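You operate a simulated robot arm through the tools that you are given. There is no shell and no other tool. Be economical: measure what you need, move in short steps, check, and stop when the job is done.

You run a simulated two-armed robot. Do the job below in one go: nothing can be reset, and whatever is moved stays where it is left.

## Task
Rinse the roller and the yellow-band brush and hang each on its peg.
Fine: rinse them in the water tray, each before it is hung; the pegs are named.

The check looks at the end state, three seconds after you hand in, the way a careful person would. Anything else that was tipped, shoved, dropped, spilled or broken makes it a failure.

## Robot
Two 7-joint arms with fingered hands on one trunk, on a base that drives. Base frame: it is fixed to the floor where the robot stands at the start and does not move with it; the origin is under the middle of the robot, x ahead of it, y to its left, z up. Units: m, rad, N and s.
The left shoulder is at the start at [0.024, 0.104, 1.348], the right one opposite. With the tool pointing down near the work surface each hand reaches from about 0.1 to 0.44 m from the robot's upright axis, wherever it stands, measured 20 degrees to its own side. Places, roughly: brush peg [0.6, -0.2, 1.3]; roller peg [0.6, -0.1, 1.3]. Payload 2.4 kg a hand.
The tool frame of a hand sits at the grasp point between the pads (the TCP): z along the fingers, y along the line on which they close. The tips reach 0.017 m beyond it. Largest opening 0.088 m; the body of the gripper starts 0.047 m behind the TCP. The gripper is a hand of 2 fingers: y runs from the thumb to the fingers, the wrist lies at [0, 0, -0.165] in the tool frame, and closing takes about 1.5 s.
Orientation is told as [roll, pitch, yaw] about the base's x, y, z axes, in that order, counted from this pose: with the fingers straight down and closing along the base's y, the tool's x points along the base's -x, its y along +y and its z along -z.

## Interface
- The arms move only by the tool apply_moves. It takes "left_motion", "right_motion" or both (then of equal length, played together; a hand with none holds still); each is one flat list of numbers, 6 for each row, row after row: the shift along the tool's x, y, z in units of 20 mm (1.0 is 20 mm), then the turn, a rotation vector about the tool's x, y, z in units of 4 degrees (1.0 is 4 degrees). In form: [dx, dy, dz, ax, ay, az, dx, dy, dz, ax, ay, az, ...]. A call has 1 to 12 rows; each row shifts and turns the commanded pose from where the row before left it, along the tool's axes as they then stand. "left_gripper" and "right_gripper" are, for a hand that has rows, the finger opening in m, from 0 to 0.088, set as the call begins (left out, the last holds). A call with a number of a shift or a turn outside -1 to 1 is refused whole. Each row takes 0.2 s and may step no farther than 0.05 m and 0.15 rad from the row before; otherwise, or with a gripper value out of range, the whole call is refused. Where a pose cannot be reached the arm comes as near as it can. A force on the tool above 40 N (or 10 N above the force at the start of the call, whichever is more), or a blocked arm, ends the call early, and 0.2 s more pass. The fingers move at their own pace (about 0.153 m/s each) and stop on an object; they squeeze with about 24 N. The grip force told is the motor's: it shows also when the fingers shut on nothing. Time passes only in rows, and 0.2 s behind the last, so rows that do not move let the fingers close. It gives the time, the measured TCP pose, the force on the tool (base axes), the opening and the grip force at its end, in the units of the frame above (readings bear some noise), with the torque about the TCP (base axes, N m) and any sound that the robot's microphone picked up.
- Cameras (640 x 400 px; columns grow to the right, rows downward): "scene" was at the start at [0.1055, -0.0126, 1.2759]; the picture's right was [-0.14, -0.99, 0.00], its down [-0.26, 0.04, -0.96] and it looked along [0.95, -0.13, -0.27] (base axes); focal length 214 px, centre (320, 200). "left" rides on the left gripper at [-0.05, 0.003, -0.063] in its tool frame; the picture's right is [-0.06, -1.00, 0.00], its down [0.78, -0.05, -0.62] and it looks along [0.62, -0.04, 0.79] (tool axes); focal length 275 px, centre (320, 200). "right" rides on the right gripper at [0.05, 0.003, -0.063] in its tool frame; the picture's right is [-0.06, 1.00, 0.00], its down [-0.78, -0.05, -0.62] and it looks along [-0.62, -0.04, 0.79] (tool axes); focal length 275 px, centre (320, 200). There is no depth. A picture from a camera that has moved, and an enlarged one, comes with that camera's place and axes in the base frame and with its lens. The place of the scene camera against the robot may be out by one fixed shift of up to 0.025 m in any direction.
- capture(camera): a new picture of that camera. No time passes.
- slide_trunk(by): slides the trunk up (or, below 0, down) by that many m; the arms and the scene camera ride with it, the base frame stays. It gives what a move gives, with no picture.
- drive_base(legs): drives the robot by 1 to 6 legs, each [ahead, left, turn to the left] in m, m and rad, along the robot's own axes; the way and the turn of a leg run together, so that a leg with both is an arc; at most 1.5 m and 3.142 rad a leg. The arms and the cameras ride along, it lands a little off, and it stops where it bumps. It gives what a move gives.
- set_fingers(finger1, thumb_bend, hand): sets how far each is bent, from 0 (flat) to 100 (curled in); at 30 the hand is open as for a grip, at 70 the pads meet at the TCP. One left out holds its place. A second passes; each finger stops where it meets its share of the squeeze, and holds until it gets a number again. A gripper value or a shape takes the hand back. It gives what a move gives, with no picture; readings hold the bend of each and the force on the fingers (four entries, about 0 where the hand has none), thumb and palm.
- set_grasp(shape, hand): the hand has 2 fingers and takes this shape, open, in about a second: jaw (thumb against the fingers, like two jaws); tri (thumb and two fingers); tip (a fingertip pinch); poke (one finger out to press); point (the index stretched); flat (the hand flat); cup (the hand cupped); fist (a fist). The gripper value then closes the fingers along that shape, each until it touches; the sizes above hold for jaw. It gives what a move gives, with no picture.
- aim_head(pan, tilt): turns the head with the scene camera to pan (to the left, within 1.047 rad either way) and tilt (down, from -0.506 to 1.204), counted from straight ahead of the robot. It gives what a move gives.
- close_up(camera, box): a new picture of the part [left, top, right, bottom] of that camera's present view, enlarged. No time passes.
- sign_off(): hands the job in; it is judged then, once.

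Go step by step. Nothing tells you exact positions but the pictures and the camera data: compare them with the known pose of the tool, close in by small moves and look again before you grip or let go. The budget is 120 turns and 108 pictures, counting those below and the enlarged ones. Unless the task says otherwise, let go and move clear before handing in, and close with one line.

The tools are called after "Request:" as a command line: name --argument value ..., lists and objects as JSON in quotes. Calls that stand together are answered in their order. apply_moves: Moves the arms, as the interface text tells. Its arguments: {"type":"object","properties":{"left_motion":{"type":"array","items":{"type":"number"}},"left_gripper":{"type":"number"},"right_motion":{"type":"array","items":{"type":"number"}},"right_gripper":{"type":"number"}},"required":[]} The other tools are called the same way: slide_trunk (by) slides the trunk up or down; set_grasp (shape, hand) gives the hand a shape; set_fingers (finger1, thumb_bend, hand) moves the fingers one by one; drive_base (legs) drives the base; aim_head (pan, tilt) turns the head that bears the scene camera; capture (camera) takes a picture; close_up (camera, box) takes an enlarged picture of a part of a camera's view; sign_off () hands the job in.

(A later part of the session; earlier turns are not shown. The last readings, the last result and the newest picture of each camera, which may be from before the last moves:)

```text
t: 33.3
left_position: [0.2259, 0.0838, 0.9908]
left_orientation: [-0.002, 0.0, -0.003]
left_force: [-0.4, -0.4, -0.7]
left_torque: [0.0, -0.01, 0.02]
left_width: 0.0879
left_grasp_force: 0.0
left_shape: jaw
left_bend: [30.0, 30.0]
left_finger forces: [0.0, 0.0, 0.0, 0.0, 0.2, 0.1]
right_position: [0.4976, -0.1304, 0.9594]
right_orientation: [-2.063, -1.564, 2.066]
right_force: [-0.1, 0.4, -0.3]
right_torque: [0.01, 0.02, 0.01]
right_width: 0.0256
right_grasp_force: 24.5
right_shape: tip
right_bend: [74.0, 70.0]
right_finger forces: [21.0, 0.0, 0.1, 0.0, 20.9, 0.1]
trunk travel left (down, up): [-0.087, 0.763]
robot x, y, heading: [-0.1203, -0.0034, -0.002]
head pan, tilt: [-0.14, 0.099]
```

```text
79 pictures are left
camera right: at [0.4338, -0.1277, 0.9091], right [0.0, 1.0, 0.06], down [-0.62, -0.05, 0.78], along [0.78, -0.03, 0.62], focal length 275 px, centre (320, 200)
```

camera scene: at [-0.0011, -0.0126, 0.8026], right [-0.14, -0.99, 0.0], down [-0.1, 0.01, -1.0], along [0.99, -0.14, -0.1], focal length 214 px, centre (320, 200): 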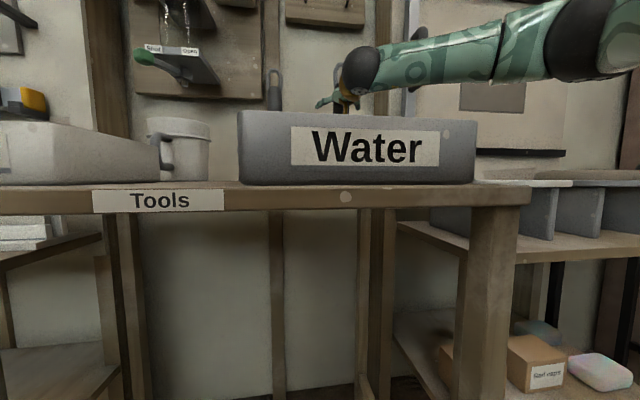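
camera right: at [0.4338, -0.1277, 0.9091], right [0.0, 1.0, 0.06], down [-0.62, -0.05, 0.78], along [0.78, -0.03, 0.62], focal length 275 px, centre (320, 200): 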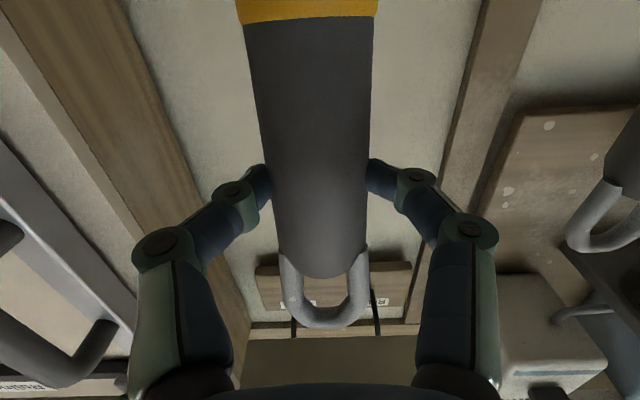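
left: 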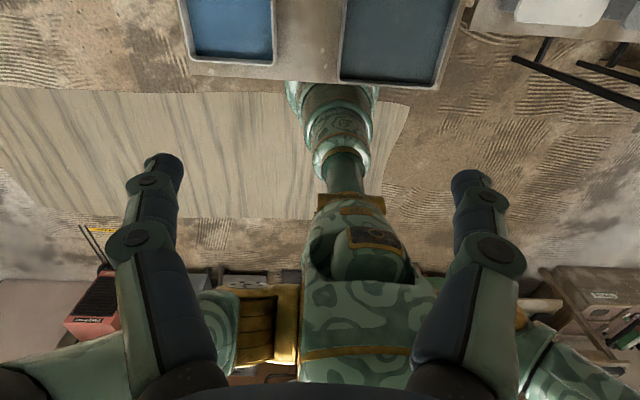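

A firm pinch now, about 21 N on each finger. I'll lift a little and check.

Request:
apply_moves --right_motion '[-0.5, 0, 0, 0, 0, 0, -0.5, 0, 0, 0, 0, 0, -0.5, 0, 0, 0, 0, 0, -0.5, 0, 0, 0, 0, 0, 0, 0, 0, 0, 0, 0]'

Request:
capture --camera "right"

```text
t: 34.5
left_position: [0.2257, 0.0822, 0.9914]
left_orientation: [0.0, 0.0, -0.001]
left_force: [0.0, 0.1, -0.5]
left_torque: [0.01, 0.0, 0.01]
left_width: 0.0879
left_grasp_force: 0.1
left_shape: jaw
left_bend: [30.0, 30.0]
left_finger forces: [0.0, 0.0, 0.1, 0.1, 0.0, 0.0]
right_position: [0.4959, -0.1295, 0.9979]
right_orientation: [-2.049, -1.563, 2.049]
right_force: [-0.5, -0.4, -2.0]
right_torque: [0.0, 0.05, -0.01]
right_width: 0.0252
right_grasp_force: 24.4
right_shape: tip
right_bend: [74.0, 70.0]
right_finger forces: [20.9, 0.1, 0.1, 0.0, 21.0, 0.0]
trunk travel left (down, up): [-0.087, 0.763]
robot x, y, heading: [-0.1214, 0.0028, 0.003]
head pan, tilt: [-0.14, 0.099]
```

```text
78 pictures are left
camera right: at [0.4325, -0.1271, 0.9478], right [0.0, 1.0, 0.06], down [-0.62, -0.05, 0.78], along [0.78, -0.03, 0.62], focal length 275 px, centre (320, 200)
```

right: 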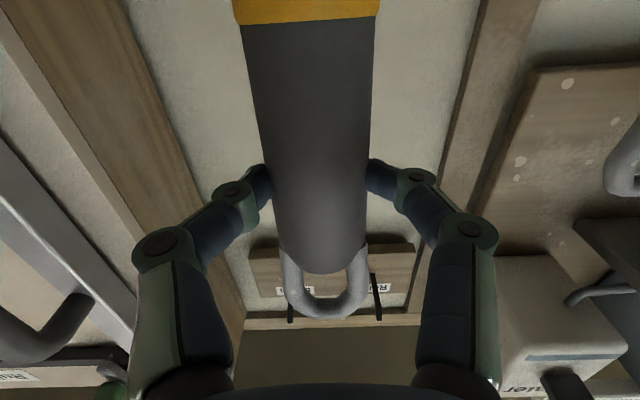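

The brush is lifted. I'll raise the trunk to clear the rack and check the view.

Request:
slide_trunk --by 0.12

Request:
aim_head --pan -0.14 --tilt 0.4

Request:
capture --camera "scene"

Request:
capture --camera "right"

```text
t: 36.0
left_position: [0.2267, 0.0824, 1.1103]
left_orientation: [0.001, 0.002, -0.001]
left_force: [-0.1, -0.7, 0.5]
left_torque: [0.03, -0.01, -0.01]
left_width: 0.0882
left_grasp_force: 0.0
left_shape: jaw
left_bend: [30.0, 30.0]
left_finger forces: [0.0, 0.1, 0.1, 0.0, 0.0, 0.0]
right_position: [0.4981, -0.1298, 1.1177]
right_orientation: [-1.952, -1.563, 1.957]
right_force: [0.3, -0.2, -1.0]
right_torque: [0.0, 0.02, -0.03]
right_width: 0.0251
right_grasp_force: 24.3
right_shape: tip
right_bend: [74.0, 70.0]
right_finger forces: [20.8, 0.0, 0.1, 0.0, 21.0, 0.0]
trunk travel left (down, up): [-0.207, 0.643]
robot x, y, heading: [-0.1203, 0.0026, -0.002]
head pan, tilt: [-0.14, 0.099]
```

```text
t: 36.8
left_position: [0.2257, 0.0827, 1.112]
left_orientation: [0.0, 0.0, 0.0]
left_force: [-0.3, -0.3, 0.7]
left_torque: [-0.03, 0.03, -0.03]
left_width: 0.0877
left_grasp_force: 0.0
left_shape: jaw
left_bend: [30.0, 30.0]
left_finger forces: [0.0, 0.0, 0.0, 0.0, 0.0, 0.1]
right_position: [0.4976, -0.1312, 1.1177]
right_orientation: [-2.063, -1.564, 2.067]
right_force: [0.5, -0.6, -2.2]
right_torque: [0.02, 0.04, 0.03]
right_width: 0.025
right_grasp_force: 24.2
right_shape: tip
right_bend: [74.0, 70.0]
right_finger forces: [21.0, 0.0, 0.1, 0.0, 21.0, 0.0]
trunk travel left (down, up): [-0.207, 0.643]
robot x, y, heading: [-0.1221, 0.0026, -0.001]
head pan, tilt: [-0.14, 0.4]
```

```text
77 pictures are left
camera scene: at [-0.0066, -0.0127, 0.8925], right [-0.14, -0.99, 0.0], down [-0.38, 0.05, -0.92], along [0.91, -0.13, -0.39], focal length 214 px, centre (320, 200)
```

scene: 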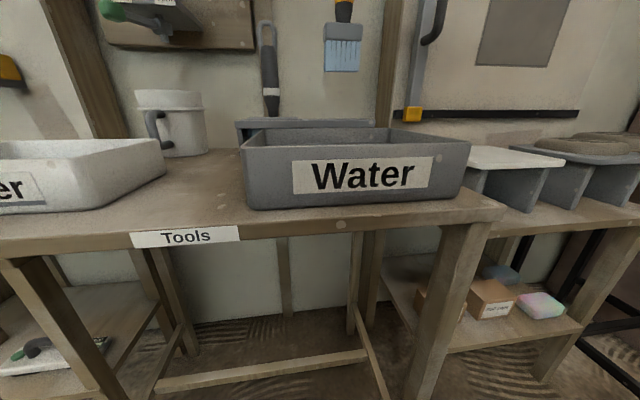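

```text
76 pictures are left
camera right: at [0.4329, -0.1278, 1.0674], right [0.0, 1.0, 0.06], down [-0.62, -0.05, 0.78], along [0.78, -0.03, 0.62], focal length 275 px, centre (320, 200)
```

right: 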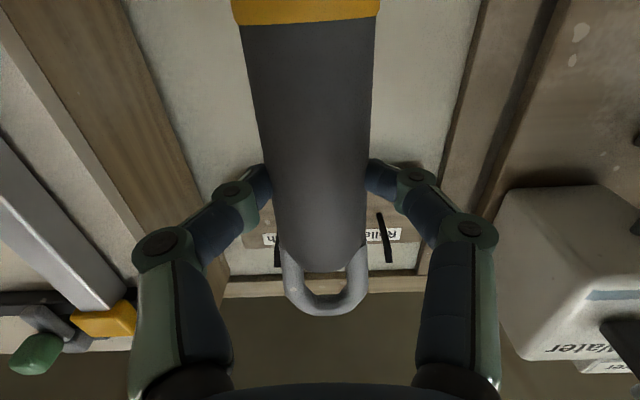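

The brush hangs clear with its bristle tip about 0.15 m below the TCP. The water tray spans roughly x 0.20–0.40 and y -0.20–0.03, with its rim near z 0.86. I'll back the base up so the brush sits over the tray.

Request:
drive_base --legs '[[-0.21, 0.03, 0]]'

Request:
capture --camera "scene"

```text
t: 38.5
left_position: [0.0166, 0.1132, 1.111]
left_orientation: [0.001, -0.001, 0.001]
left_force: [-0.1, -0.1, -0.1]
left_torque: [-0.02, -0.02, 0.04]
left_width: 0.0875
left_grasp_force: 0.0
left_shape: jaw
left_bend: [30.0, 30.0]
left_finger forces: [0.1, 0.0, 0.0, 0.0, 0.1, 0.1]
right_position: [0.2889, -0.0997, 1.1176]
right_orientation: [-2.07, -1.563, 2.076]
right_force: [-0.2, 0.6, -2.4]
right_torque: [0.0, 0.04, -0.01]
right_width: 0.0252
right_grasp_force: 24.2
right_shape: tip
right_bend: [74.0, 70.0]
right_finger forces: [21.0, 0.1, 0.1, 0.1, 21.0, 0.1]
trunk travel left (down, up): [-0.207, 0.643]
robot x, y, heading: [-0.3333, 0.025, 0.005]
head pan, tilt: [-0.14, 0.4]
```

```text
75 pictures are left
camera scene: at [-0.2152, 0.0167, 0.8924], right [-0.14, -0.99, 0.0], down [-0.39, 0.05, -0.92], along [0.91, -0.13, -0.39], focal length 214 px, centre (320, 200)
```

scene: 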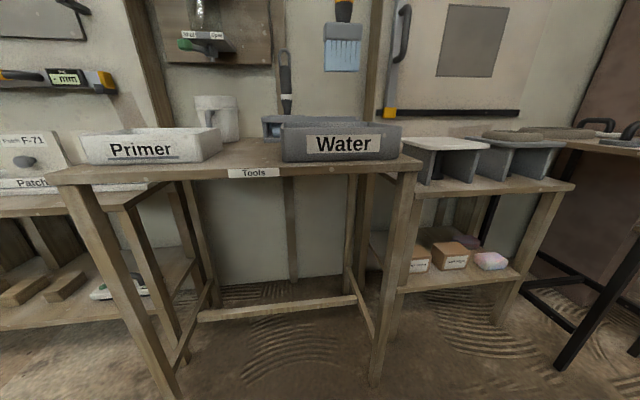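

The brush is over the tray. I'll lower it to just above the rim and check from the camera before dipping.

Request:
slide_trunk --by -0.09

Request:
close_up --camera "scene" --box '[240, 20, 440, 145]'

```text
t: 39.7
left_position: [0.0165, 0.1123, 1.0209]
left_orientation: [0.0, 0.0, 0.002]
left_force: [-0.6, 0.1, 0.4]
left_torque: [0.02, 0.0, -0.01]
left_width: 0.088
left_grasp_force: 0.1
left_shape: jaw
left_bend: [30.0, 30.0]
left_finger forces: [0.0, 0.1, 0.1, 0.0, 0.0, 0.0]
right_position: [0.2885, -0.0985, 1.0281]
right_orientation: [-2.153, -1.564, 2.161]
right_force: [-0.8, -0.1, -1.4]
right_torque: [0.0, 0.02, 0.03]
right_width: 0.0251
right_grasp_force: 23.9
right_shape: tip
right_bend: [74.0, 70.0]
right_finger forces: [20.9, 0.0, 0.1, 0.1, 21.0, 0.1]
trunk travel left (down, up): [-0.117, 0.733]
robot x, y, heading: [-0.3309, 0.0289, -0.002]
head pan, tilt: [-0.14, 0.4]
```

```text
3.20 times, centred on (340, 82) of scene
camera zoom: at [-0.2108, 0.0168, 0.8038], right [-0.14, -0.99, 0.0], down [-0.39, 0.05, -0.92], along [0.91, -0.13, -0.39], focal length 686 px, centre (256, 576)
```

zoom: 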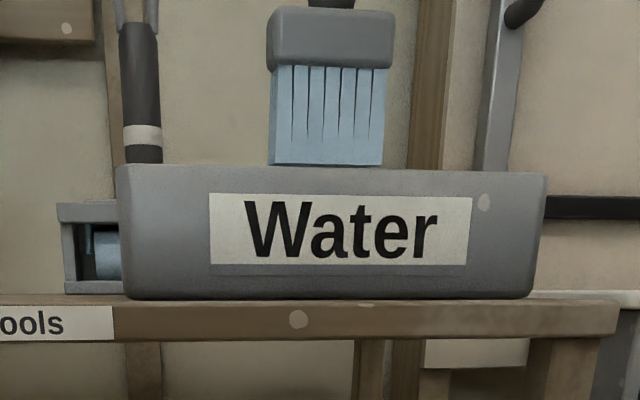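

The bristle tips are about 14 mm above the rim. The water surface looks near z 0.83, so I'll dip with the arm while watching the force.

Request:
apply_moves --right_motion '[0.6, 0, 0, 0, 0, 0, 0.6, 0, 0, 0, 0, 0, 0.6, 0, 0, 0, 0, 0, 0.5, 0, 0, 0, 0, 0, 0.4, 0, 0, 0, 0, 0, 0, 0, 0, 0, 0, 0]'

Request:
close_up --camera "scene" --box '[240, 20, 440, 145]'

```text
t: 41.1
left_position: [0.0173, 0.1131, 1.0205]
left_orientation: [0.003, 0.002, 0.002]
left_force: [1.0, -0.4, -0.4]
left_torque: [0.01, 0.01, 0.03]
left_width: 0.0878
left_grasp_force: 0.0
left_shape: jaw
left_bend: [30.0, 30.0]
left_finger forces: [0.1, 0.1, 0.1, 0.0, 0.0, 0.1]
right_position: [0.2893, -0.1003, 0.9658]
right_orientation: [-0.63, -1.559, 0.635]
right_force: [0.3, -0.2, -0.3]
right_torque: [0.01, 0.0, -0.02]
right_width: 0.0132
right_grasp_force: 24.2
right_shape: tip
right_bend: [79.0, 76.0]
right_finger forces: [0.1, 0.1, 0.0, 0.0, 0.0, 0.1]
trunk travel left (down, up): [-0.117, 0.733]
robot x, y, heading: [-0.329, 0.0291, 0.006]
head pan, tilt: [-0.14, 0.4]
```

```text
3.20 times, centred on (340, 82) of scene
camera zoom: at [-0.2104, 0.0167, 0.8032], right [-0.14, -0.99, 0.0], down [-0.39, 0.05, -0.92], along [0.91, -0.13, -0.39], focal length 686 px, centre (256, 576)
```

zoom: 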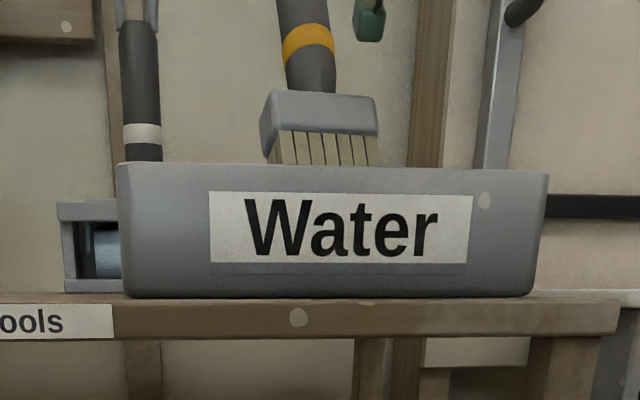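

The bristles turned from blue to clean beige, so the brush is rinsed. It touched the bottom though, and the pinch slipped; I'll look at the hand.

Request:
capture --camera "right"

Request:
capture --camera "scene"

Request:
capture --camera "left"

```text
72 pictures are left
camera right: at [0.2251, -0.0976, 0.9171], right [-0.01, 1.0, 0.05], down [-0.61, -0.05, 0.79], along [0.79, -0.03, 0.61], focal length 275 px, centre (320, 200)
```

right: 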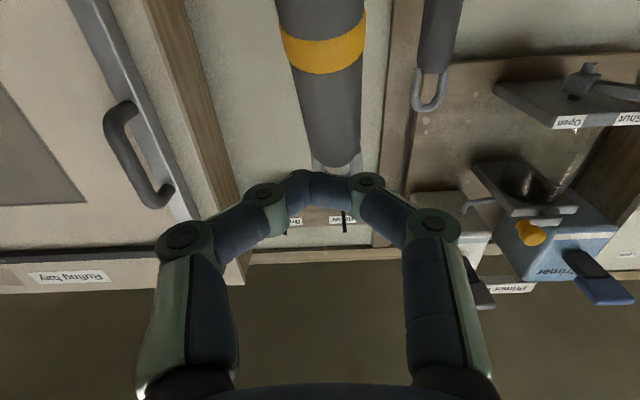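

```text
71 pictures are left
camera scene: at [-0.2104, 0.0167, 0.8032], right [-0.14, -0.99, 0.0], down [-0.39, 0.05, -0.92], along [0.91, -0.13, -0.39], focal length 214 px, centre (320, 200)
```

scene: 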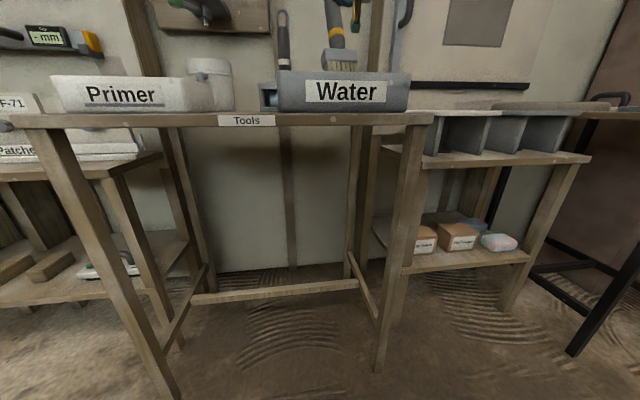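

```text
70 pictures are left
camera left: at [0.0669, 0.1166, 1.0839], right [0.06, -1.0, 0.0], down [-0.78, -0.05, 0.62], along [-0.62, -0.04, -0.78], focal length 275 px, centre (320, 200)
```

left: 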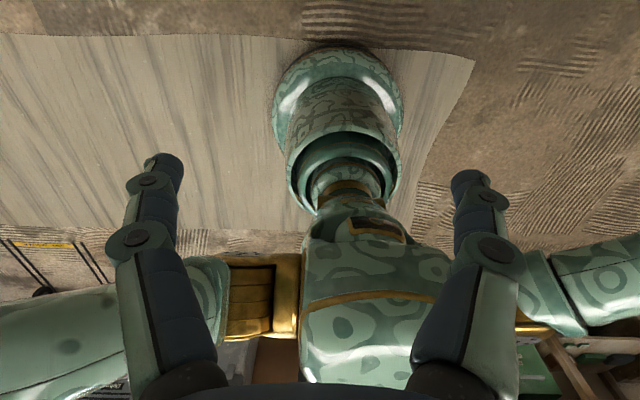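

The brush is standing in the tray just ahead of the closed fingertips, its handle near x 0.347. I'll open, move up around it, and check before closing.

Request:
apply_moves --right_motion '[0, 0, 0, 0, 0, 0, 0, 0, 0.4, 0, 0, 0, 0, 0, 0.9, 0, 0, 0, 0, 0, 0.6, 0, 0, 0]' --right_gripper 0.088

Request:
capture --camera "right"

Request:
close_up --camera "scene" --box '[240, 0, 440, 125]'

```text
t: 42.1
left_position: [0.0175, 0.114, 1.022]
left_orientation: [-0.001, 0.001, 0.002]
left_force: [-0.1, 0.1, 0.4]
left_torque: [-0.03, -0.04, -0.01]
left_width: 0.0879
left_grasp_force: 0.0
left_shape: jaw
left_bend: [30.0, 30.0]
left_finger forces: [0.0, 0.0, 0.1, 0.1, 0.0, 0.0]
right_position: [0.3266, -0.0992, 0.9737]
right_orientation: [-2.025, -1.563, 2.033]
right_force: [0.6, 0.8, -0.3]
right_torque: [-0.01, -0.03, 0.01]
right_width: 0.0878
right_grasp_force: 0.0
right_shape: tip
right_bend: [30.0, 30.0]
right_finger forces: [0.0, 0.0, 0.0, 0.1, 0.0, 0.1]
trunk travel left (down, up): [-0.117, 0.733]
robot x, y, heading: [-0.329, 0.0273, 0.003]
head pan, tilt: [-0.14, 0.4]
```

```text
69 pictures are left
camera right: at [0.2633, -0.0968, 0.9243], right [-0.01, 1.0, 0.06], down [-0.62, -0.05, 0.78], along [0.78, -0.03, 0.62], focal length 275 px, centre (320, 200)
```

right: 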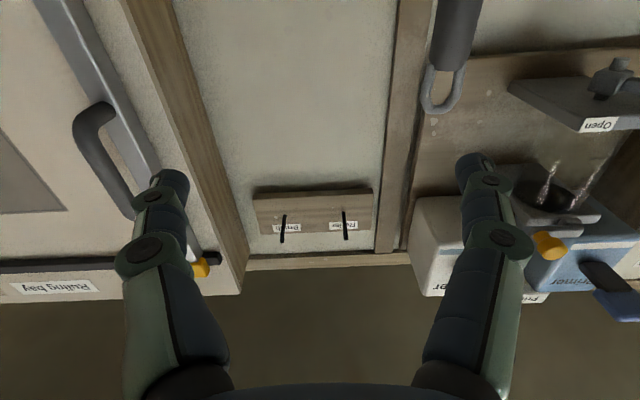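

```text
3.20 times, centred on (340, 62) of scene
camera zoom: at [-0.2108, 0.0168, 0.8037], right [-0.14, -0.99, 0.0], down [-0.39, 0.05, -0.92], along [0.91, -0.13, -0.39], focal length 686 px, centre (256, 640)
```

zoom: 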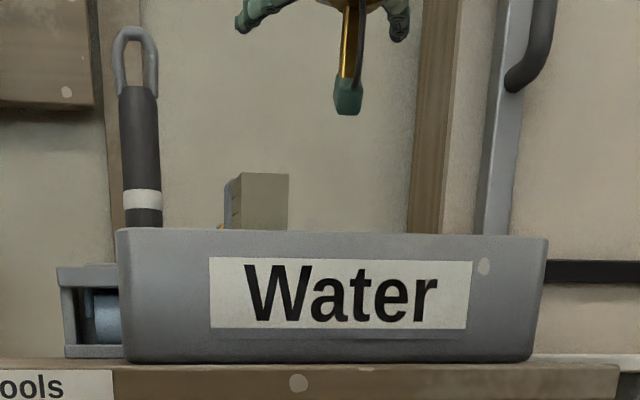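

The brush toppled and lies in the tray. I'll raise the trunk to look into it from above, and also check the dispenser area.

Request:
slide_trunk --by 0.4

Request:
aim_head --pan -0.14 --tilt 0.6

Request:
capture --camera "scene"

Request:
close_up --camera "scene" --box '[240, 100, 440, 225]'

```text
t: 45.9
left_position: [0.0165, 0.1132, 1.4211]
left_orientation: [0.0, 0.001, 0.003]
left_force: [0.1, -0.3, 0.3]
left_torque: [-0.02, 0.01, 0.0]
left_width: 0.0876
left_grasp_force: 0.0
left_shape: jaw
left_bend: [30.0, 30.0]
left_finger forces: [0.0, 0.0, 0.0, 0.0, 0.0, 0.0]
right_position: [0.2649, -0.1001, 1.4696]
right_orientation: [-3.097, -1.407, 3.105]
right_force: [0.0, -0.3, 0.4]
right_torque: [-0.02, 0.01, -0.02]
right_width: 0.0879
right_grasp_force: 0.1
right_shape: tip
right_bend: [30.0, 30.0]
right_finger forces: [0.1, 0.0, 0.1, 0.0, 0.0, 0.1]
trunk travel left (down, up): [-0.517, 0.333]
robot x, y, heading: [-0.3286, 0.0289, 0.004]
head pan, tilt: [-0.14, 0.4]
```

```text
t: 46.7
left_position: [0.0169, 0.1125, 1.4205]
left_orientation: [0.001, 0.0, 0.002]
left_force: [0.0, 0.8, 0.7]
left_torque: [0.0, 0.01, 0.0]
left_width: 0.0879
left_grasp_force: 0.0
left_shape: jaw
left_bend: [30.0, 30.0]
left_finger forces: [0.0, 0.0, 0.1, 0.0, 0.0, 0.0]
right_position: [0.2641, -0.1004, 1.4689]
right_orientation: [-3.097, -1.407, 3.104]
right_force: [-0.6, 0.4, 0.7]
right_torque: [-0.02, 0.04, 0.01]
right_width: 0.0879
right_grasp_force: 0.1
right_shape: tip
right_bend: [30.0, 30.0]
right_finger forces: [0.1, 0.1, 0.0, 0.0, 0.0, 0.0]
trunk travel left (down, up): [-0.517, 0.333]
robot x, y, heading: [-0.331, 0.0268, 0.0]
head pan, tilt: [-0.14, 0.6]
```

```text
67 pictures are left
camera scene: at [-0.2287, 0.0173, 1.1853], right [-0.14, -0.99, 0.0], down [-0.56, 0.08, -0.83], along [0.82, -0.11, -0.56], focal length 214 px, centre (320, 200)
```

scene: 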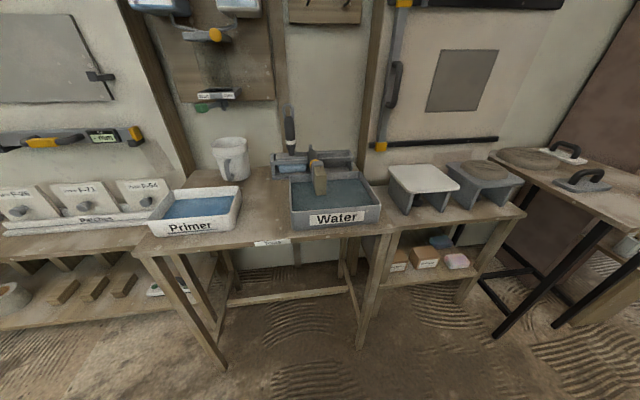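

```text
3.20 times, centred on (340, 162) of scene
camera zoom: at [-0.2287, 0.0173, 1.1853], right [-0.14, -0.99, 0.0], down [-0.56, 0.08, -0.83], along [0.82, -0.11, -0.56], focal length 686 px, centre (256, 320)
```

zoom: 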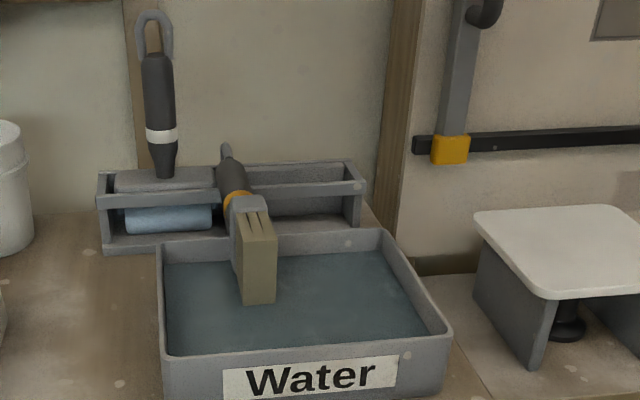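

The brush lies with its clean bristles in the tray, and its handle points away from me over the rear rim onto the rack. Nothing else looks disturbed. I'll tilt the right hand to about 45° down so its camera can see, then drive closer.

Request:
apply_moves --right_motion '[0, 0, 0, 0, 1, 0, 0, 0, 0, 0, 1, 0, 0, 0, 0, 0, 1, 0, 0, 0, 0, 0, 1, 0, 0, 0, 0, 0, 1, 0, 0, 0, 0, 0, 1, 0, 0, 0, 0, 0, 1, 0, 0, 0, 0, 0, 1, 0, 0, 0, 0, 0, 1, 0, 0, 0, 0, 0, 1, 0, 0, 0, 0, 0, 1, 0, 0, 0, 0, 0, 1, 0]'

Request:
drive_base --legs '[[0.26, 0.05, 0]]'

Request:
capture --camera "right"

Request:
capture --camera "scene"

```text
t: 49.3
left_position: [0.017, 0.1134, 1.4221]
left_orientation: [0.001, -0.001, 0.001]
left_force: [-0.3, -0.3, -0.2]
left_torque: [0.01, -0.01, -0.01]
left_width: 0.088
left_grasp_force: 0.0
left_shape: jaw
left_bend: [30.0, 30.0]
left_finger forces: [0.1, 0.0, 0.1, 0.0, 0.0, 0.0]
right_position: [0.2522, -0.1779, 1.4774]
right_orientation: [-0.018, -1.172, 0.022]
right_force: [0.4, -0.3, -0.2]
right_torque: [0.02, 0.0, 0.02]
right_width: 0.0881
right_grasp_force: 0.0
right_shape: tip
right_bend: [30.0, 30.0]
right_finger forces: [0.0, 0.0, 0.0, 0.1, 0.0, 0.1]
right hand out of reach, approached as far as the arm can: row 1, 2, 3, 4, 5, 6, 7, 8, 9, 10, 11, 12
trunk travel left (down, up): [-0.517, 0.333]
robot x, y, heading: [-0.3275, 0.025, 0.003]
head pan, tilt: [-0.14, 0.6]
```

```text
t: 51.2
left_position: [0.2796, 0.1679, 1.4218]
left_orientation: [0.0, 0.0, 0.008]
left_force: [-0.2, -0.3, 0.0]
left_torque: [-0.03, -0.01, 0.02]
left_width: 0.0878
left_grasp_force: 0.1
left_shape: jaw
left_bend: [30.0, 30.0]
left_finger forces: [0.0, 0.0, 0.1, 0.0, 0.0, 0.0]
right_position: [0.5185, -0.1209, 1.4764]
right_orientation: [-0.019, -1.174, 0.03]
right_force: [0.1, -0.2, -0.2]
right_torque: [0.01, 0.01, -0.03]
right_width: 0.0879
right_grasp_force: 0.1
right_shape: tip
right_bend: [30.0, 30.0]
right_finger forces: [0.0, 0.1, 0.0, 0.0, 0.0, 0.0]
trunk travel left (down, up): [-0.517, 0.333]
robot x, y, heading: [-0.0691, 0.0808, 0.01]
head pan, tilt: [-0.14, 0.6]
```

```text
65 pictures are left
camera right: at [0.4401, -0.1188, 1.4552], right [0.01, 1.0, 0.05], down [-0.27, -0.05, 0.96], along [0.96, -0.02, 0.27], focal length 275 px, centre (320, 200)
```

right: 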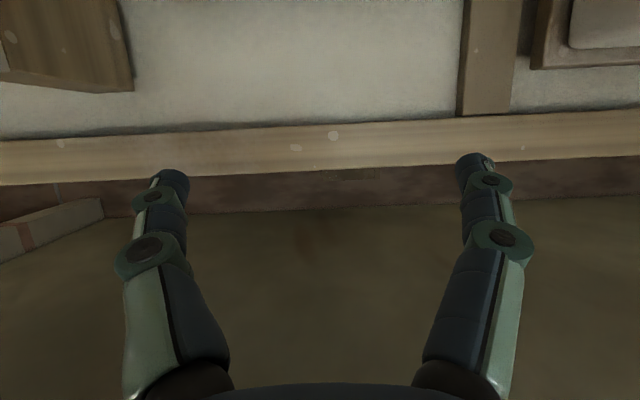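

```text
64 pictures are left
camera scene: at [0.0347, 0.0703, 1.1851], right [-0.13, -0.99, 0.0], down [-0.56, 0.07, -0.82], along [0.82, -0.11, -0.57], focal length 214 px, centre (320, 200)
```

scene: 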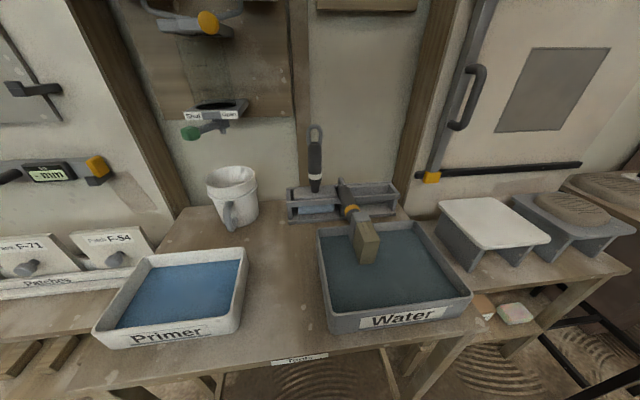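

I'll pull the hand back and turn it further down, and check the dispenser area.

Request:
apply_moves --right_motion '[0.35, -0.2, -0.85, 0, 0, 0, 0.35, -0.2, -0.85, 0, 0, 0, 0.35, 0, -0.85, 0, 0, 0, 0.35, 0, -0.85, 0, 0.5, 0, 0.35, 0, -0.85, 0, 1, 0, 0.5, 0, -0.7, 0, 1, 0, 0.6, 0, -0.7, 0, 1, 0, 0.6, 0, -0.6, 0, 1, 0, 0, 0, 0, 0, 1, 0]'

Request:
close_up --camera "scene" --box '[130, 0, 290, 100]'

Request:
close_up --camera "scene" --box '[280, 110, 420, 280]'

Request:
capture --camera "right"

```text
t: 53.2
left_position: [0.2788, 0.167, 1.4203]
left_orientation: [-0.001, 0.001, 0.009]
left_force: [-0.5, 0.0, -0.5]
left_torque: [0.0, 0.03, -0.02]
left_width: 0.0878
left_grasp_force: 0.0
left_shape: jaw
left_bend: [30.0, 30.0]
left_finger forces: [0.1, 0.0, 0.0, 0.1, 0.1, 0.0]
right_position: [0.373, -0.1333, 1.4723]
right_orientation: [-0.009, -0.79, 0.02]
right_force: [0.4, -0.1, 0.7]
right_torque: [-0.01, 0.01, -0.01]
right_width: 0.0879
right_grasp_force: 0.0
right_shape: tip
right_bend: [30.0, 30.0]
right_finger forces: [0.0, 0.1, 0.0, 0.0, 0.0, 0.0]
trunk travel left (down, up): [-0.517, 0.333]
robot x, y, heading: [-0.0694, 0.0806, 0.011]
head pan, tilt: [-0.14, 0.6]
```

```text
4.00 times, centred on (210, 50) of scene
camera zoom: at [0.0342, 0.0704, 1.1852], right [-0.13, -0.99, 0.0], down [-0.56, 0.07, -0.82], along [0.82, -0.11, -0.57], focal length 858 px, centre (760, 800)
```

zoom: 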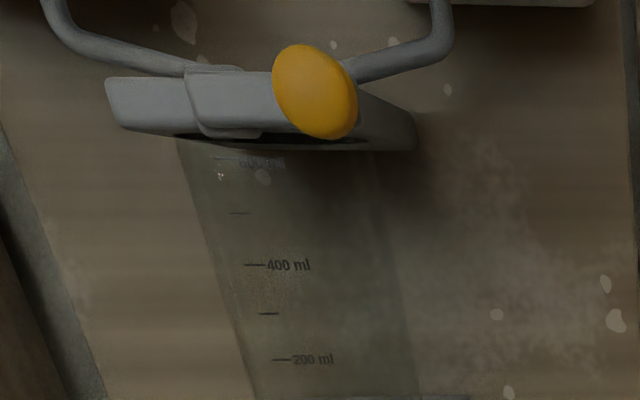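

```text
2.35 times, centred on (350, 195) of scene
camera zoom: at [0.0342, 0.0704, 1.1852], right [-0.13, -0.99, 0.0], down [-0.56, 0.07, -0.82], along [0.82, -0.11, -0.57], focal length 505 px, centre (249, 212)
```

zoom: 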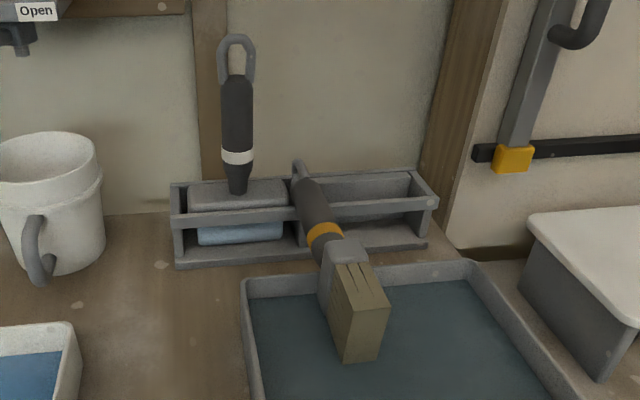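

```text
61 pictures are left
camera right: at [0.2915, -0.1302, 1.4807], right [0.03, 1.0, 0.04], down [0.11, -0.04, 0.99], along [0.99, -0.03, -0.11], focal length 275 px, centre (320, 200)
```

right: 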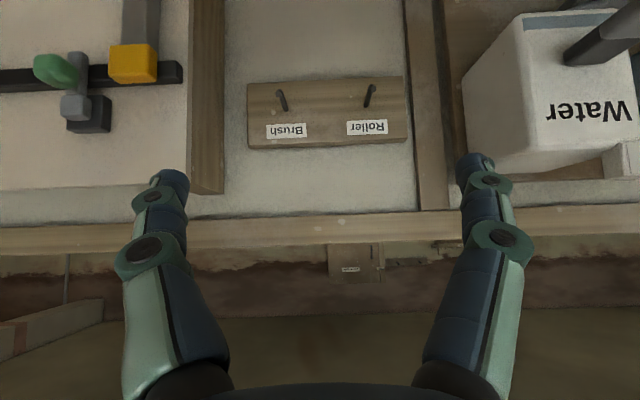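

The "stream" I noticed was only a transparent measuring glass, so nothing is flowing. The brush lies on its narrow edge, its loop turned sideways. I'll turn the right hand straight down to inspect it closely.

Request:
apply_moves --right_motion '[0, 0, 0.8, 0, 1, 0, 0, 0, 0.8, 0, 1, 0, 0, 0, 0.8, 0, 1, 0, 0, 0, 0.8, 0, 1, 0, 0, 0, 0.8, 0, 1, 0, 0, 0, 0.8, 0, 1, 0, 0, 0, 0.8, 0, 1, 0, 0, 0, 0.8, 0, 1, 0, 0, 0, 0.8, 0, 1, 0, 0, 0, 0.8, 0, 1, 0, 0, 0, 0.8, 0, 1, 0, 0, 0, 0.8, 0, 0.3, 0]'

Request:
capture --camera "right"

```text
t: 55.8
left_position: [0.281, 0.1672, 1.4208]
left_orientation: [0.0, 0.004, 0.008]
left_force: [0.8, 0.7, -0.1]
left_torque: [0.02, 0.0, 0.0]
left_width: 0.0878
left_grasp_force: 0.1
left_shape: jaw
left_bend: [30.0, 30.0]
left_finger forces: [0.1, 0.0, 0.0, 0.0, 0.1, 0.0]
right_position: [0.4231, -0.1836, 1.2953]
right_orientation: [-0.007, -0.001, 0.014]
right_force: [-0.7, -0.4, 0.9]
right_torque: [0.02, 0.05, 0.01]
right_width: 0.0881
right_grasp_force: 0.1
right_shape: tip
right_bend: [30.0, 30.0]
right_finger forces: [0.1, 0.0, 0.0, 0.0, 0.1, 0.2]
right hand out of reach, approached as far as the arm can: row 6, 7, 8, 9, 10, 11, 12
trunk travel left (down, up): [-0.517, 0.333]
robot x, y, heading: [-0.0668, 0.0795, 0.009]
head pan, tilt: [-0.14, 0.6]
```

```text
60 pictures are left
camera right: at [0.3718, -0.1795, 1.3589], right [0.05, 1.0, -0.01], down [0.78, -0.03, 0.62], along [0.62, -0.04, -0.78], focal length 275 px, centre (320, 200)
```

right: 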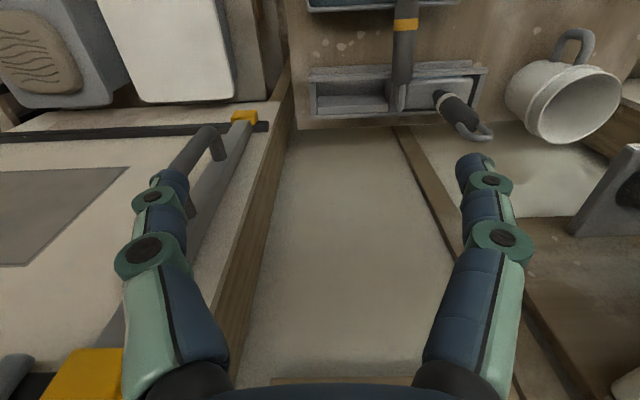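

I'll move above and in front of the brush for a better view.

Request:
apply_moves --right_motion '[0.65, 0.8, 0.9, 0, 0, 0, 0.65, 0.8, 0.9, 0, 0, 0, 0.65, 0.8, 0.9, 0, 0, 0, 0.65, 0.8, 0.9, 0, 0, 0, 0.65, 0.8, 0.9, 0, 0, 0, 0.65, 0.8, 0.9, 0, 0, 0, 0.65, 0.8, 0.9, 0, 0, 0, 0.65, 0.8, 0.9, 0, 0, 0]'

Request:
capture --camera "right"

```text
t: 57.6
left_position: [0.2777, 0.1674, 1.4217]
left_orientation: [0.001, -0.001, 0.008]
left_force: [-0.1, 0.2, 0.4]
left_torque: [0.03, -0.01, 0.03]
left_width: 0.0879
left_grasp_force: 0.1
left_shape: jaw
left_bend: [30.0, 30.0]
left_finger forces: [0.0, 0.0, 0.1, 0.1, 0.0, 0.0]
right_position: [0.3161, -0.0588, 1.152]
right_orientation: [-0.008, -0.002, 0.012]
right_force: [0.1, -0.1, -0.2]
right_torque: [0.02, -0.02, 0.01]
right_width: 0.0881
right_grasp_force: 0.0
right_shape: tip
right_bend: [30.0, 30.0]
right_finger forces: [0.0, 0.0, 0.0, 0.1, 0.0, 0.0]
trunk travel left (down, up): [-0.517, 0.333]
robot x, y, heading: [-0.0674, 0.08, 0.009]
head pan, tilt: [-0.14, 0.6]
```

```text
59 pictures are left
camera right: at [0.2652, -0.0551, 1.2161], right [0.05, 1.0, -0.01], down [0.78, -0.03, 0.62], along [0.62, -0.04, -0.78], focal length 275 px, centre (320, 200)
```

right: 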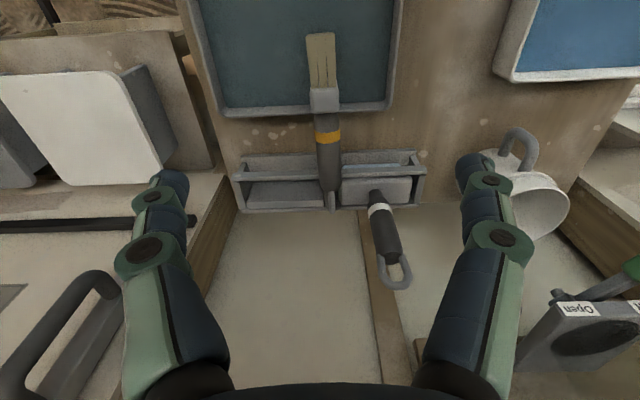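

The brush lies on edge: band at about (0.43, -0.058, 0.87), head and bristles at x 0.31–0.40. To turn its loop the right way I'll tip it flat, pushing the top of the head sideways (toward -y) with closed fingertips. First I'll tuck the left hand back, close the right fingers, and come closer.

Request:
apply_moves --left_motion '[1, 0, 0, 0, 0, 0, 1, 0, 0, 0, 0, 0, 1, 0, 0, 0, 0, 0, 1, 0, 0, 0, 0, 0, 1, 0, 0, 0, 0, 0, 0, 0, 0, 0, 0, 0]' --right_motion '[0, 0.6, 0, 0, 0, 0, 0, 0.6, 0, 0, 0, 0, 0, 0.6, 0, 0, 0, 0, 0, 0.6, 0, 0, 0, 0, 0, 0.6, 0, 0, 0, 0, 0, 0, 0, 0, 0, 0]' --right_gripper 0.0

Request:
drive_base --legs '[[0.065, 0, 0]]'

Request:
capture --camera "right"

```text
t: 59.0
left_position: [0.1817, 0.1679, 1.4197]
left_orientation: [0.0, 0.0, 0.009]
left_force: [0.0, -0.5, -0.3]
left_torque: [-0.02, -0.01, 0.0]
left_width: 0.0884
left_grasp_force: 0.0
left_shape: jaw
left_bend: [30.0, 30.0]
left_finger forces: [0.0, 0.0, 0.0, 0.1, 0.0, 0.1]
right_position: [0.3134, -0.0012, 1.154]
right_orientation: [-0.004, -0.003, 0.013]
right_force: [-0.2, -0.2, 0.4]
right_torque: [-0.03, -0.02, -0.04]
right_width: 0.0002
right_grasp_force: 24.1
right_shape: tip
right_bend: [52.0, 66.0]
right_finger forces: [0.0, 0.0, 0.0, 0.1, 0.0, 0.1]
right hand out of reach, approached as far as the arm can: row 5
trunk travel left (down, up): [-0.517, 0.333]
robot x, y, heading: [-0.066, 0.0827, 0.011]
head pan, tilt: [-0.14, 0.6]
```

```text
t: 60.0
left_position: [0.2462, 0.1671, 1.4213]
left_orientation: [-0.001, 0.001, 0.008]
left_force: [1.3, 0.3, 0.4]
left_torque: [-0.02, 0.0, -0.02]
left_width: 0.0879
left_grasp_force: 0.0
left_shape: jaw
left_bend: [30.0, 30.0]
left_finger forces: [0.1, 0.1, 0.1, 0.1, 0.0, 0.1]
right_position: [0.3798, -0.0024, 1.1532]
right_orientation: [-0.009, -0.004, 0.013]
right_force: [-1.0, 0.7, 0.6]
right_torque: [0.01, 0.01, 0.03]
right_width: 0.0003
right_grasp_force: 24.5
right_shape: tip
right_bend: [52.0, 66.0]
right_finger forces: [0.1, 0.0, 0.0, 0.1, 0.0, 0.1]
trunk travel left (down, up): [-0.517, 0.333]
robot x, y, heading: [-0.0025, 0.0819, 0.009]
head pan, tilt: [-0.14, 0.6]
```

```text
58 pictures are left
camera right: at [0.3285, 0.002, 1.2164], right [0.05, 1.0, -0.01], down [0.78, -0.04, 0.62], along [0.62, -0.04, -0.78], focal length 275 px, centre (320, 200)
```

right: 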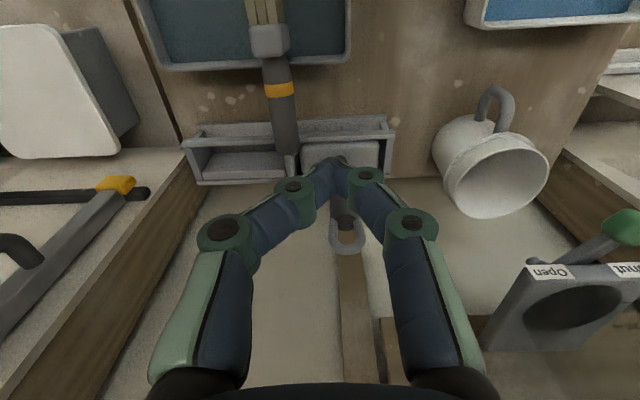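

The head top is at about (0.37, -0.054, 0.905). I'll lower the closed fingers beside it on the +y side.

Request:
slide_trunk --by -0.2

Request:
apply_moves --right_motion '[0, 0, 0.8, 0, 0, 0, 0, 0, 0.8, 0, 0, 0, 0, 0, 0, 0, 0, 0]'

Request:
capture --camera "right"

Request:
capture --camera "scene"

```text
t: 62.1
left_position: [0.2442, 0.1675, 1.2198]
left_orientation: [-0.001, 0.0, 0.007]
left_force: [-0.1, -0.8, -0.2]
left_torque: [-0.05, -0.02, -0.02]
left_width: 0.0881
left_grasp_force: 0.0
left_shape: jaw
left_bend: [30.0, 30.0]
left_finger forces: [0.0, 0.0, 0.0, 0.1, 0.1, 0.0]
right_position: [0.3787, -0.0016, 0.9534]
right_orientation: [-0.005, -0.004, 0.013]
right_force: [-0.4, 0.1, 0.5]
right_torque: [-0.01, 0.0, 0.02]
right_width: 0.0001
right_grasp_force: 24.3
right_shape: tip
right_bend: [52.0, 66.0]
right_finger forces: [0.0, 0.0, 0.1, 0.1, 0.1, 0.0]
trunk travel left (down, up): [-0.317, 0.533]
robot x, y, heading: [-0.0048, 0.084, 0.006]
head pan, tilt: [-0.14, 0.6]
```

```text
t: 62.9
left_position: [0.2442, 0.1676, 1.2212]
left_orientation: [0.001, 0.001, 0.009]
left_force: [-0.4, 0.0, 0.9]
left_torque: [-0.01, 0.04, 0.0]
left_width: 0.0881
left_grasp_force: 0.1
left_shape: jaw
left_bend: [30.0, 30.0]
left_finger forces: [0.0, 0.0, 0.1, 0.1, 0.0, 0.0]
right_position: [0.3778, -0.0012, 0.9206]
right_orientation: [-0.005, -0.004, 0.012]
right_force: [0.1, 0.1, -0.2]
right_torque: [-0.01, 0.02, 0.0]
right_width: 0.0
right_grasp_force: 24.0
right_shape: tip
right_bend: [52.0, 66.0]
right_finger forces: [0.0, 0.0, 0.1, 0.1, 0.1, 0.1]
trunk travel left (down, up): [-0.317, 0.533]
robot x, y, heading: [-0.0015, 0.0797, 0.006]
head pan, tilt: [-0.14, 0.6]
```

```text
57 pictures are left
camera right: at [0.3282, 0.0026, 0.9836], right [0.05, 1.0, -0.01], down [0.78, -0.04, 0.62], along [0.62, -0.04, -0.78], focal length 275 px, centre (320, 200)
```

right: 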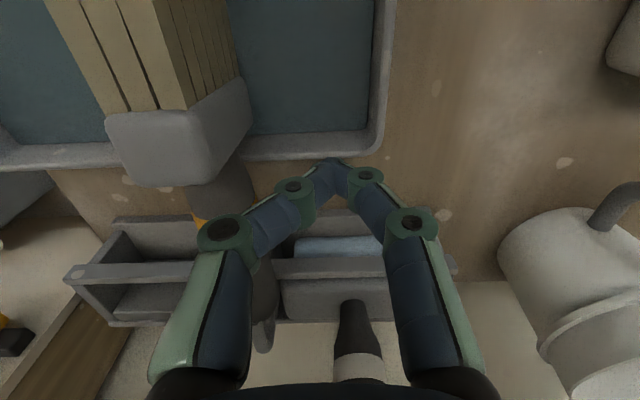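

```text
56 pictures are left
camera scene: at [0.1028, 0.0706, 0.9841], right [-0.13, -0.99, 0.0], down [-0.56, 0.07, -0.82], along [0.82, -0.11, -0.57], focal length 214 px, centre (320, 200)
```

scene: 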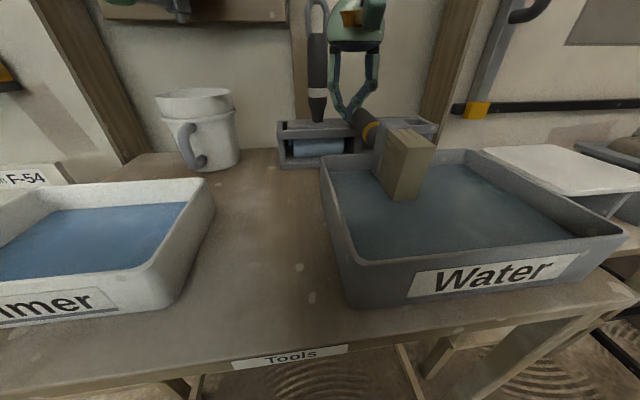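

The head spans x 0.358–0.383 and y -0.062 to -0.036. I'll drop the tips slightly and push gently toward -y.

Request:
apply_moves --right_motion '[0.6, 0, 0.7, 0, 0, 0, 0, -0.6, 0, 0, 0, 0, 0, -0.5, 0, 0, 0, 0, 0, -0.4, 0, 0, 0, 0, 0, -0.4, 0, 0, 0, 0, 0, -0.3, 0, 0, 0, 0, 0, -0.3, 0, 0, 0, 0]'

Request:
capture --camera "right"

```text
t: 64.5
left_position: [0.2441, 0.1679, 1.2205]
left_orientation: [-0.001, 0.0, 0.009]
left_force: [0.5, 0.3, 0.8]
left_torque: [-0.03, -0.01, 0.01]
left_width: 0.0878
left_grasp_force: 0.1
left_shape: jaw
left_bend: [30.0, 30.0]
left_finger forces: [0.0, 0.0, 0.0, 0.0, 0.0, 0.1]
right_position: [0.3669, -0.0523, 0.9082]
right_orientation: [-0.005, -0.005, 0.011]
right_force: [0.3, 0.8, 0.7]
right_torque: [0.01, -0.04, 0.01]
right_width: 0.0
right_grasp_force: 23.8
right_shape: tip
right_bend: [52.0, 66.0]
right_finger forces: [0.0, 0.0, 0.1, 0.0, 0.3, 0.1]
trunk travel left (down, up): [-0.317, 0.533]
robot x, y, heading: [-0.0023, 0.0806, 0.007]
head pan, tilt: [-0.14, 0.6]
```

```text
55 pictures are left
camera right: at [0.3165, -0.0485, 0.9712], right [0.05, 1.0, -0.01], down [0.78, -0.04, 0.62], along [0.62, -0.04, -0.78], focal length 275 px, centre (320, 200)
```

right: 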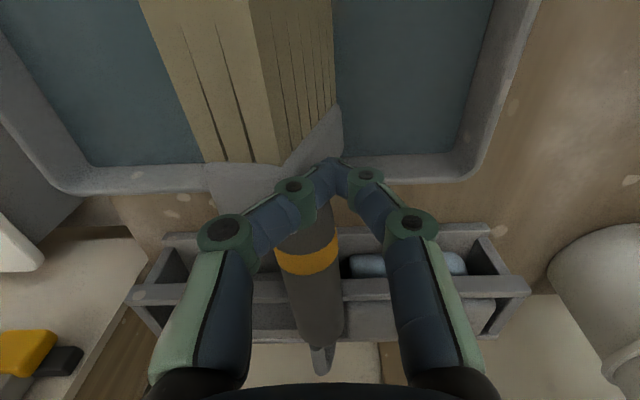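

It's in contact and beginning to tilt. I'll keep pushing.

Request:
apply_moves --right_motion '[0, -0.4, 0, 0, 0, 0, 0, -0.4, 0, 0, 0, 0, 0, -0.4, 0, 0, 0, 0, 0, -0.4, 0, 0, 0, 0, 0, 0, 0, 0, 0, 0]'

Request:
capture --camera "right"

```text
t: 65.7
left_position: [0.2441, 0.1663, 1.2198]
left_orientation: [0.001, 0.0, 0.01]
left_force: [0.7, -0.1, -0.1]
left_torque: [0.01, 0.0, -0.02]
left_width: 0.088
left_grasp_force: 0.1
left_shape: jaw
left_bend: [30.0, 30.0]
left_finger forces: [0.0, 0.0, 0.0, 0.0, 0.1, 0.0]
right_position: [0.3668, -0.0839, 0.9075]
right_orientation: [-0.005, -0.003, 0.01]
right_force: [0.2, -0.7, 0.6]
right_torque: [-0.02, 0.0, -0.02]
right_width: 0.0
right_grasp_force: 24.3
right_shape: tip
right_bend: [52.0, 66.0]
right_finger forces: [0.1, 0.1, 0.0, 0.1, 0.0, 0.0]
trunk travel left (down, up): [-0.317, 0.533]
robot x, y, heading: [-0.0045, 0.0844, 0.004]
head pan, tilt: [-0.14, 0.6]
```

```text
54 pictures are left
camera right: at [0.3158, -0.0807, 0.9704], right [0.05, 1.0, -0.01], down [0.78, -0.04, 0.62], along [0.62, -0.04, -0.78], focal length 275 px, centre (320, 200)
```

right: 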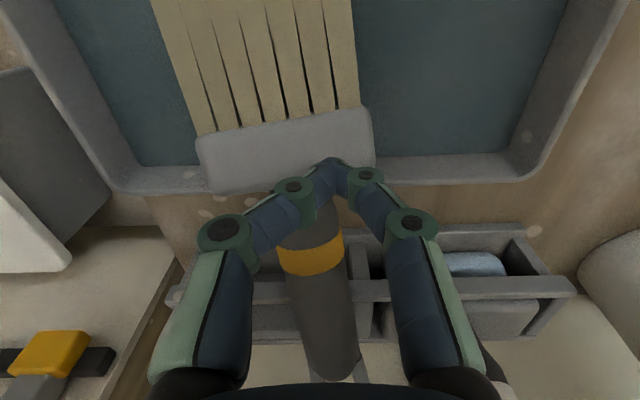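

The brush is now flat, with its wide face up. I'll lift off, open the fingers and look from above the band.

Request:
apply_moves --right_motion '[0, 0, -1, 0, 0, 0, 0, 0, -1, 0, 0, 0, 0, 0, -1, 0, 0, 0, 0, 0, -1, 0, 0, 0, -0.8, 0.1, -0.5, 0, 0, 0, 0, 0, 0, 0, 0, 0]'

Request:
apply_moves --right_motion '[0, 0, 0, 0, 0, 0, 0, 0, 0, 0, 0, 0, 0, 0, 0, 0, 0, 0]' --right_gripper 0.088

Request:
capture --camera "right"

```text
t: 67.1
left_position: [0.2444, 0.1673, 1.2201]
left_orientation: [0.001, 0.0, 0.007]
left_force: [0.1, 0.2, -0.5]
left_torque: [0.04, -0.02, 0.0]
left_width: 0.0879
left_grasp_force: 0.3
left_shape: jaw
left_bend: [30.0, 30.0]
left_finger forces: [0.0, 0.0, 0.0, 0.0, 0.1, 0.1]
right_position: [0.3834, -0.0794, 0.9977]
right_orientation: [-0.006, -0.003, 0.013]
right_force: [0.2, -0.3, 0.0]
right_torque: [0.0, 0.02, 0.04]
right_width: 0.0003
right_grasp_force: 23.9
right_shape: tip
right_bend: [52.0, 66.0]
right_finger forces: [0.0, 0.0, 0.0, 0.1, 0.1, 0.0]
trunk travel left (down, up): [-0.317, 0.533]
robot x, y, heading: [-0.0022, 0.0823, 0.011]
head pan, tilt: [-0.14, 0.6]
```

```text
t: 67.9
left_position: [0.2437, 0.1665, 1.2205]
left_orientation: [-0.002, 0.0, 0.008]
left_force: [0.5, -0.3, 0.0]
left_torque: [-0.01, -0.06, -0.03]
left_width: 0.0878
left_grasp_force: 0.2
left_shape: jaw
left_bend: [30.0, 30.0]
left_finger forces: [0.0, 0.0, 0.0, 0.0, 0.1, 0.1]
right_position: [0.3831, -0.0792, 0.997]
right_orientation: [-0.004, -0.005, 0.012]
right_force: [-0.2, 0.0, 0.3]
right_torque: [0.0, 0.0, 0.02]
right_width: 0.0881
right_grasp_force: 0.1
right_shape: tip
right_bend: [30.0, 30.0]
right_finger forces: [0.0, 0.0, 0.0, 0.0, 0.0, 0.0]
trunk travel left (down, up): [-0.317, 0.533]
robot x, y, heading: [-0.0033, 0.0853, 0.011]
head pan, tilt: [-0.14, 0.6]
```

```text
53 pictures are left
camera right: at [0.3321, -0.0766, 1.0606], right [0.05, 1.0, -0.01], down [0.78, -0.04, 0.62], along [0.62, -0.04, -0.78], focal length 275 px, centre (320, 200)
```

right: 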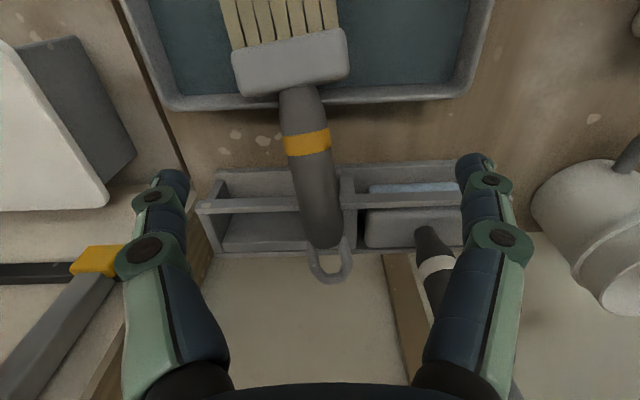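

The brush lies flat: handle in the gap between tray and rack, band at about (0.427, -0.093, 0.87), rising slightly toward the loop. I'll move above the grip just past the band.

Request:
apply_moves --right_motion '[-0.9, -0.15, 0.6, 0, 0, 0, -0.9, -0.15, 0.6, 0, 0, 0, -0.9, -0.15, 0.7, 0, 0, 0, -0.9, -0.1, 0.7, 0, 0, 0, 0, 0, 0, 0, 0, 0]'

Request:
capture --camera "right"

```text
t: 69.1
left_position: [0.2443, 0.1686, 1.2212]
left_orientation: [0.0, -0.001, 0.006]
left_force: [-0.7, 0.6, 0.1]
left_torque: [-0.01, 0.0, 0.05]
left_width: 0.0878
left_grasp_force: 0.0
left_shape: jaw
left_bend: [30.0, 30.0]
left_finger forces: [0.1, 0.1, 0.0, 0.0, 0.1, 0.0]
right_position: [0.4546, -0.0928, 0.9488]
right_orientation: [-0.006, -0.002, 0.013]
right_force: [0.1, 0.3, 0.6]
right_torque: [-0.01, 0.02, 0.02]
right_width: 0.088
right_grasp_force: 0.0
right_shape: tip
right_bend: [30.0, 30.0]
right_finger forces: [0.1, 0.1, 0.0, 0.0, 0.1, 0.0]
trunk travel left (down, up): [-0.317, 0.533]
robot x, y, heading: [-0.0017, 0.0858, 0.009]
head pan, tilt: [-0.14, 0.6]
```

```text
52 pictures are left
camera right: at [0.4047, -0.0898, 1.0119], right [0.05, 1.0, -0.01], down [0.78, -0.04, 0.62], along [0.62, -0.04, -0.78], focal length 275 px, centre (320, 200)
```

right: 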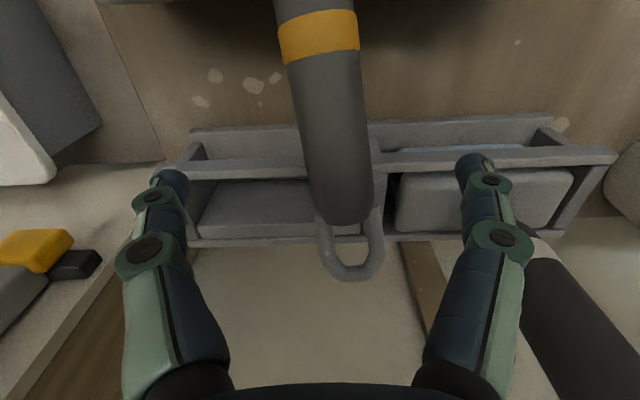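

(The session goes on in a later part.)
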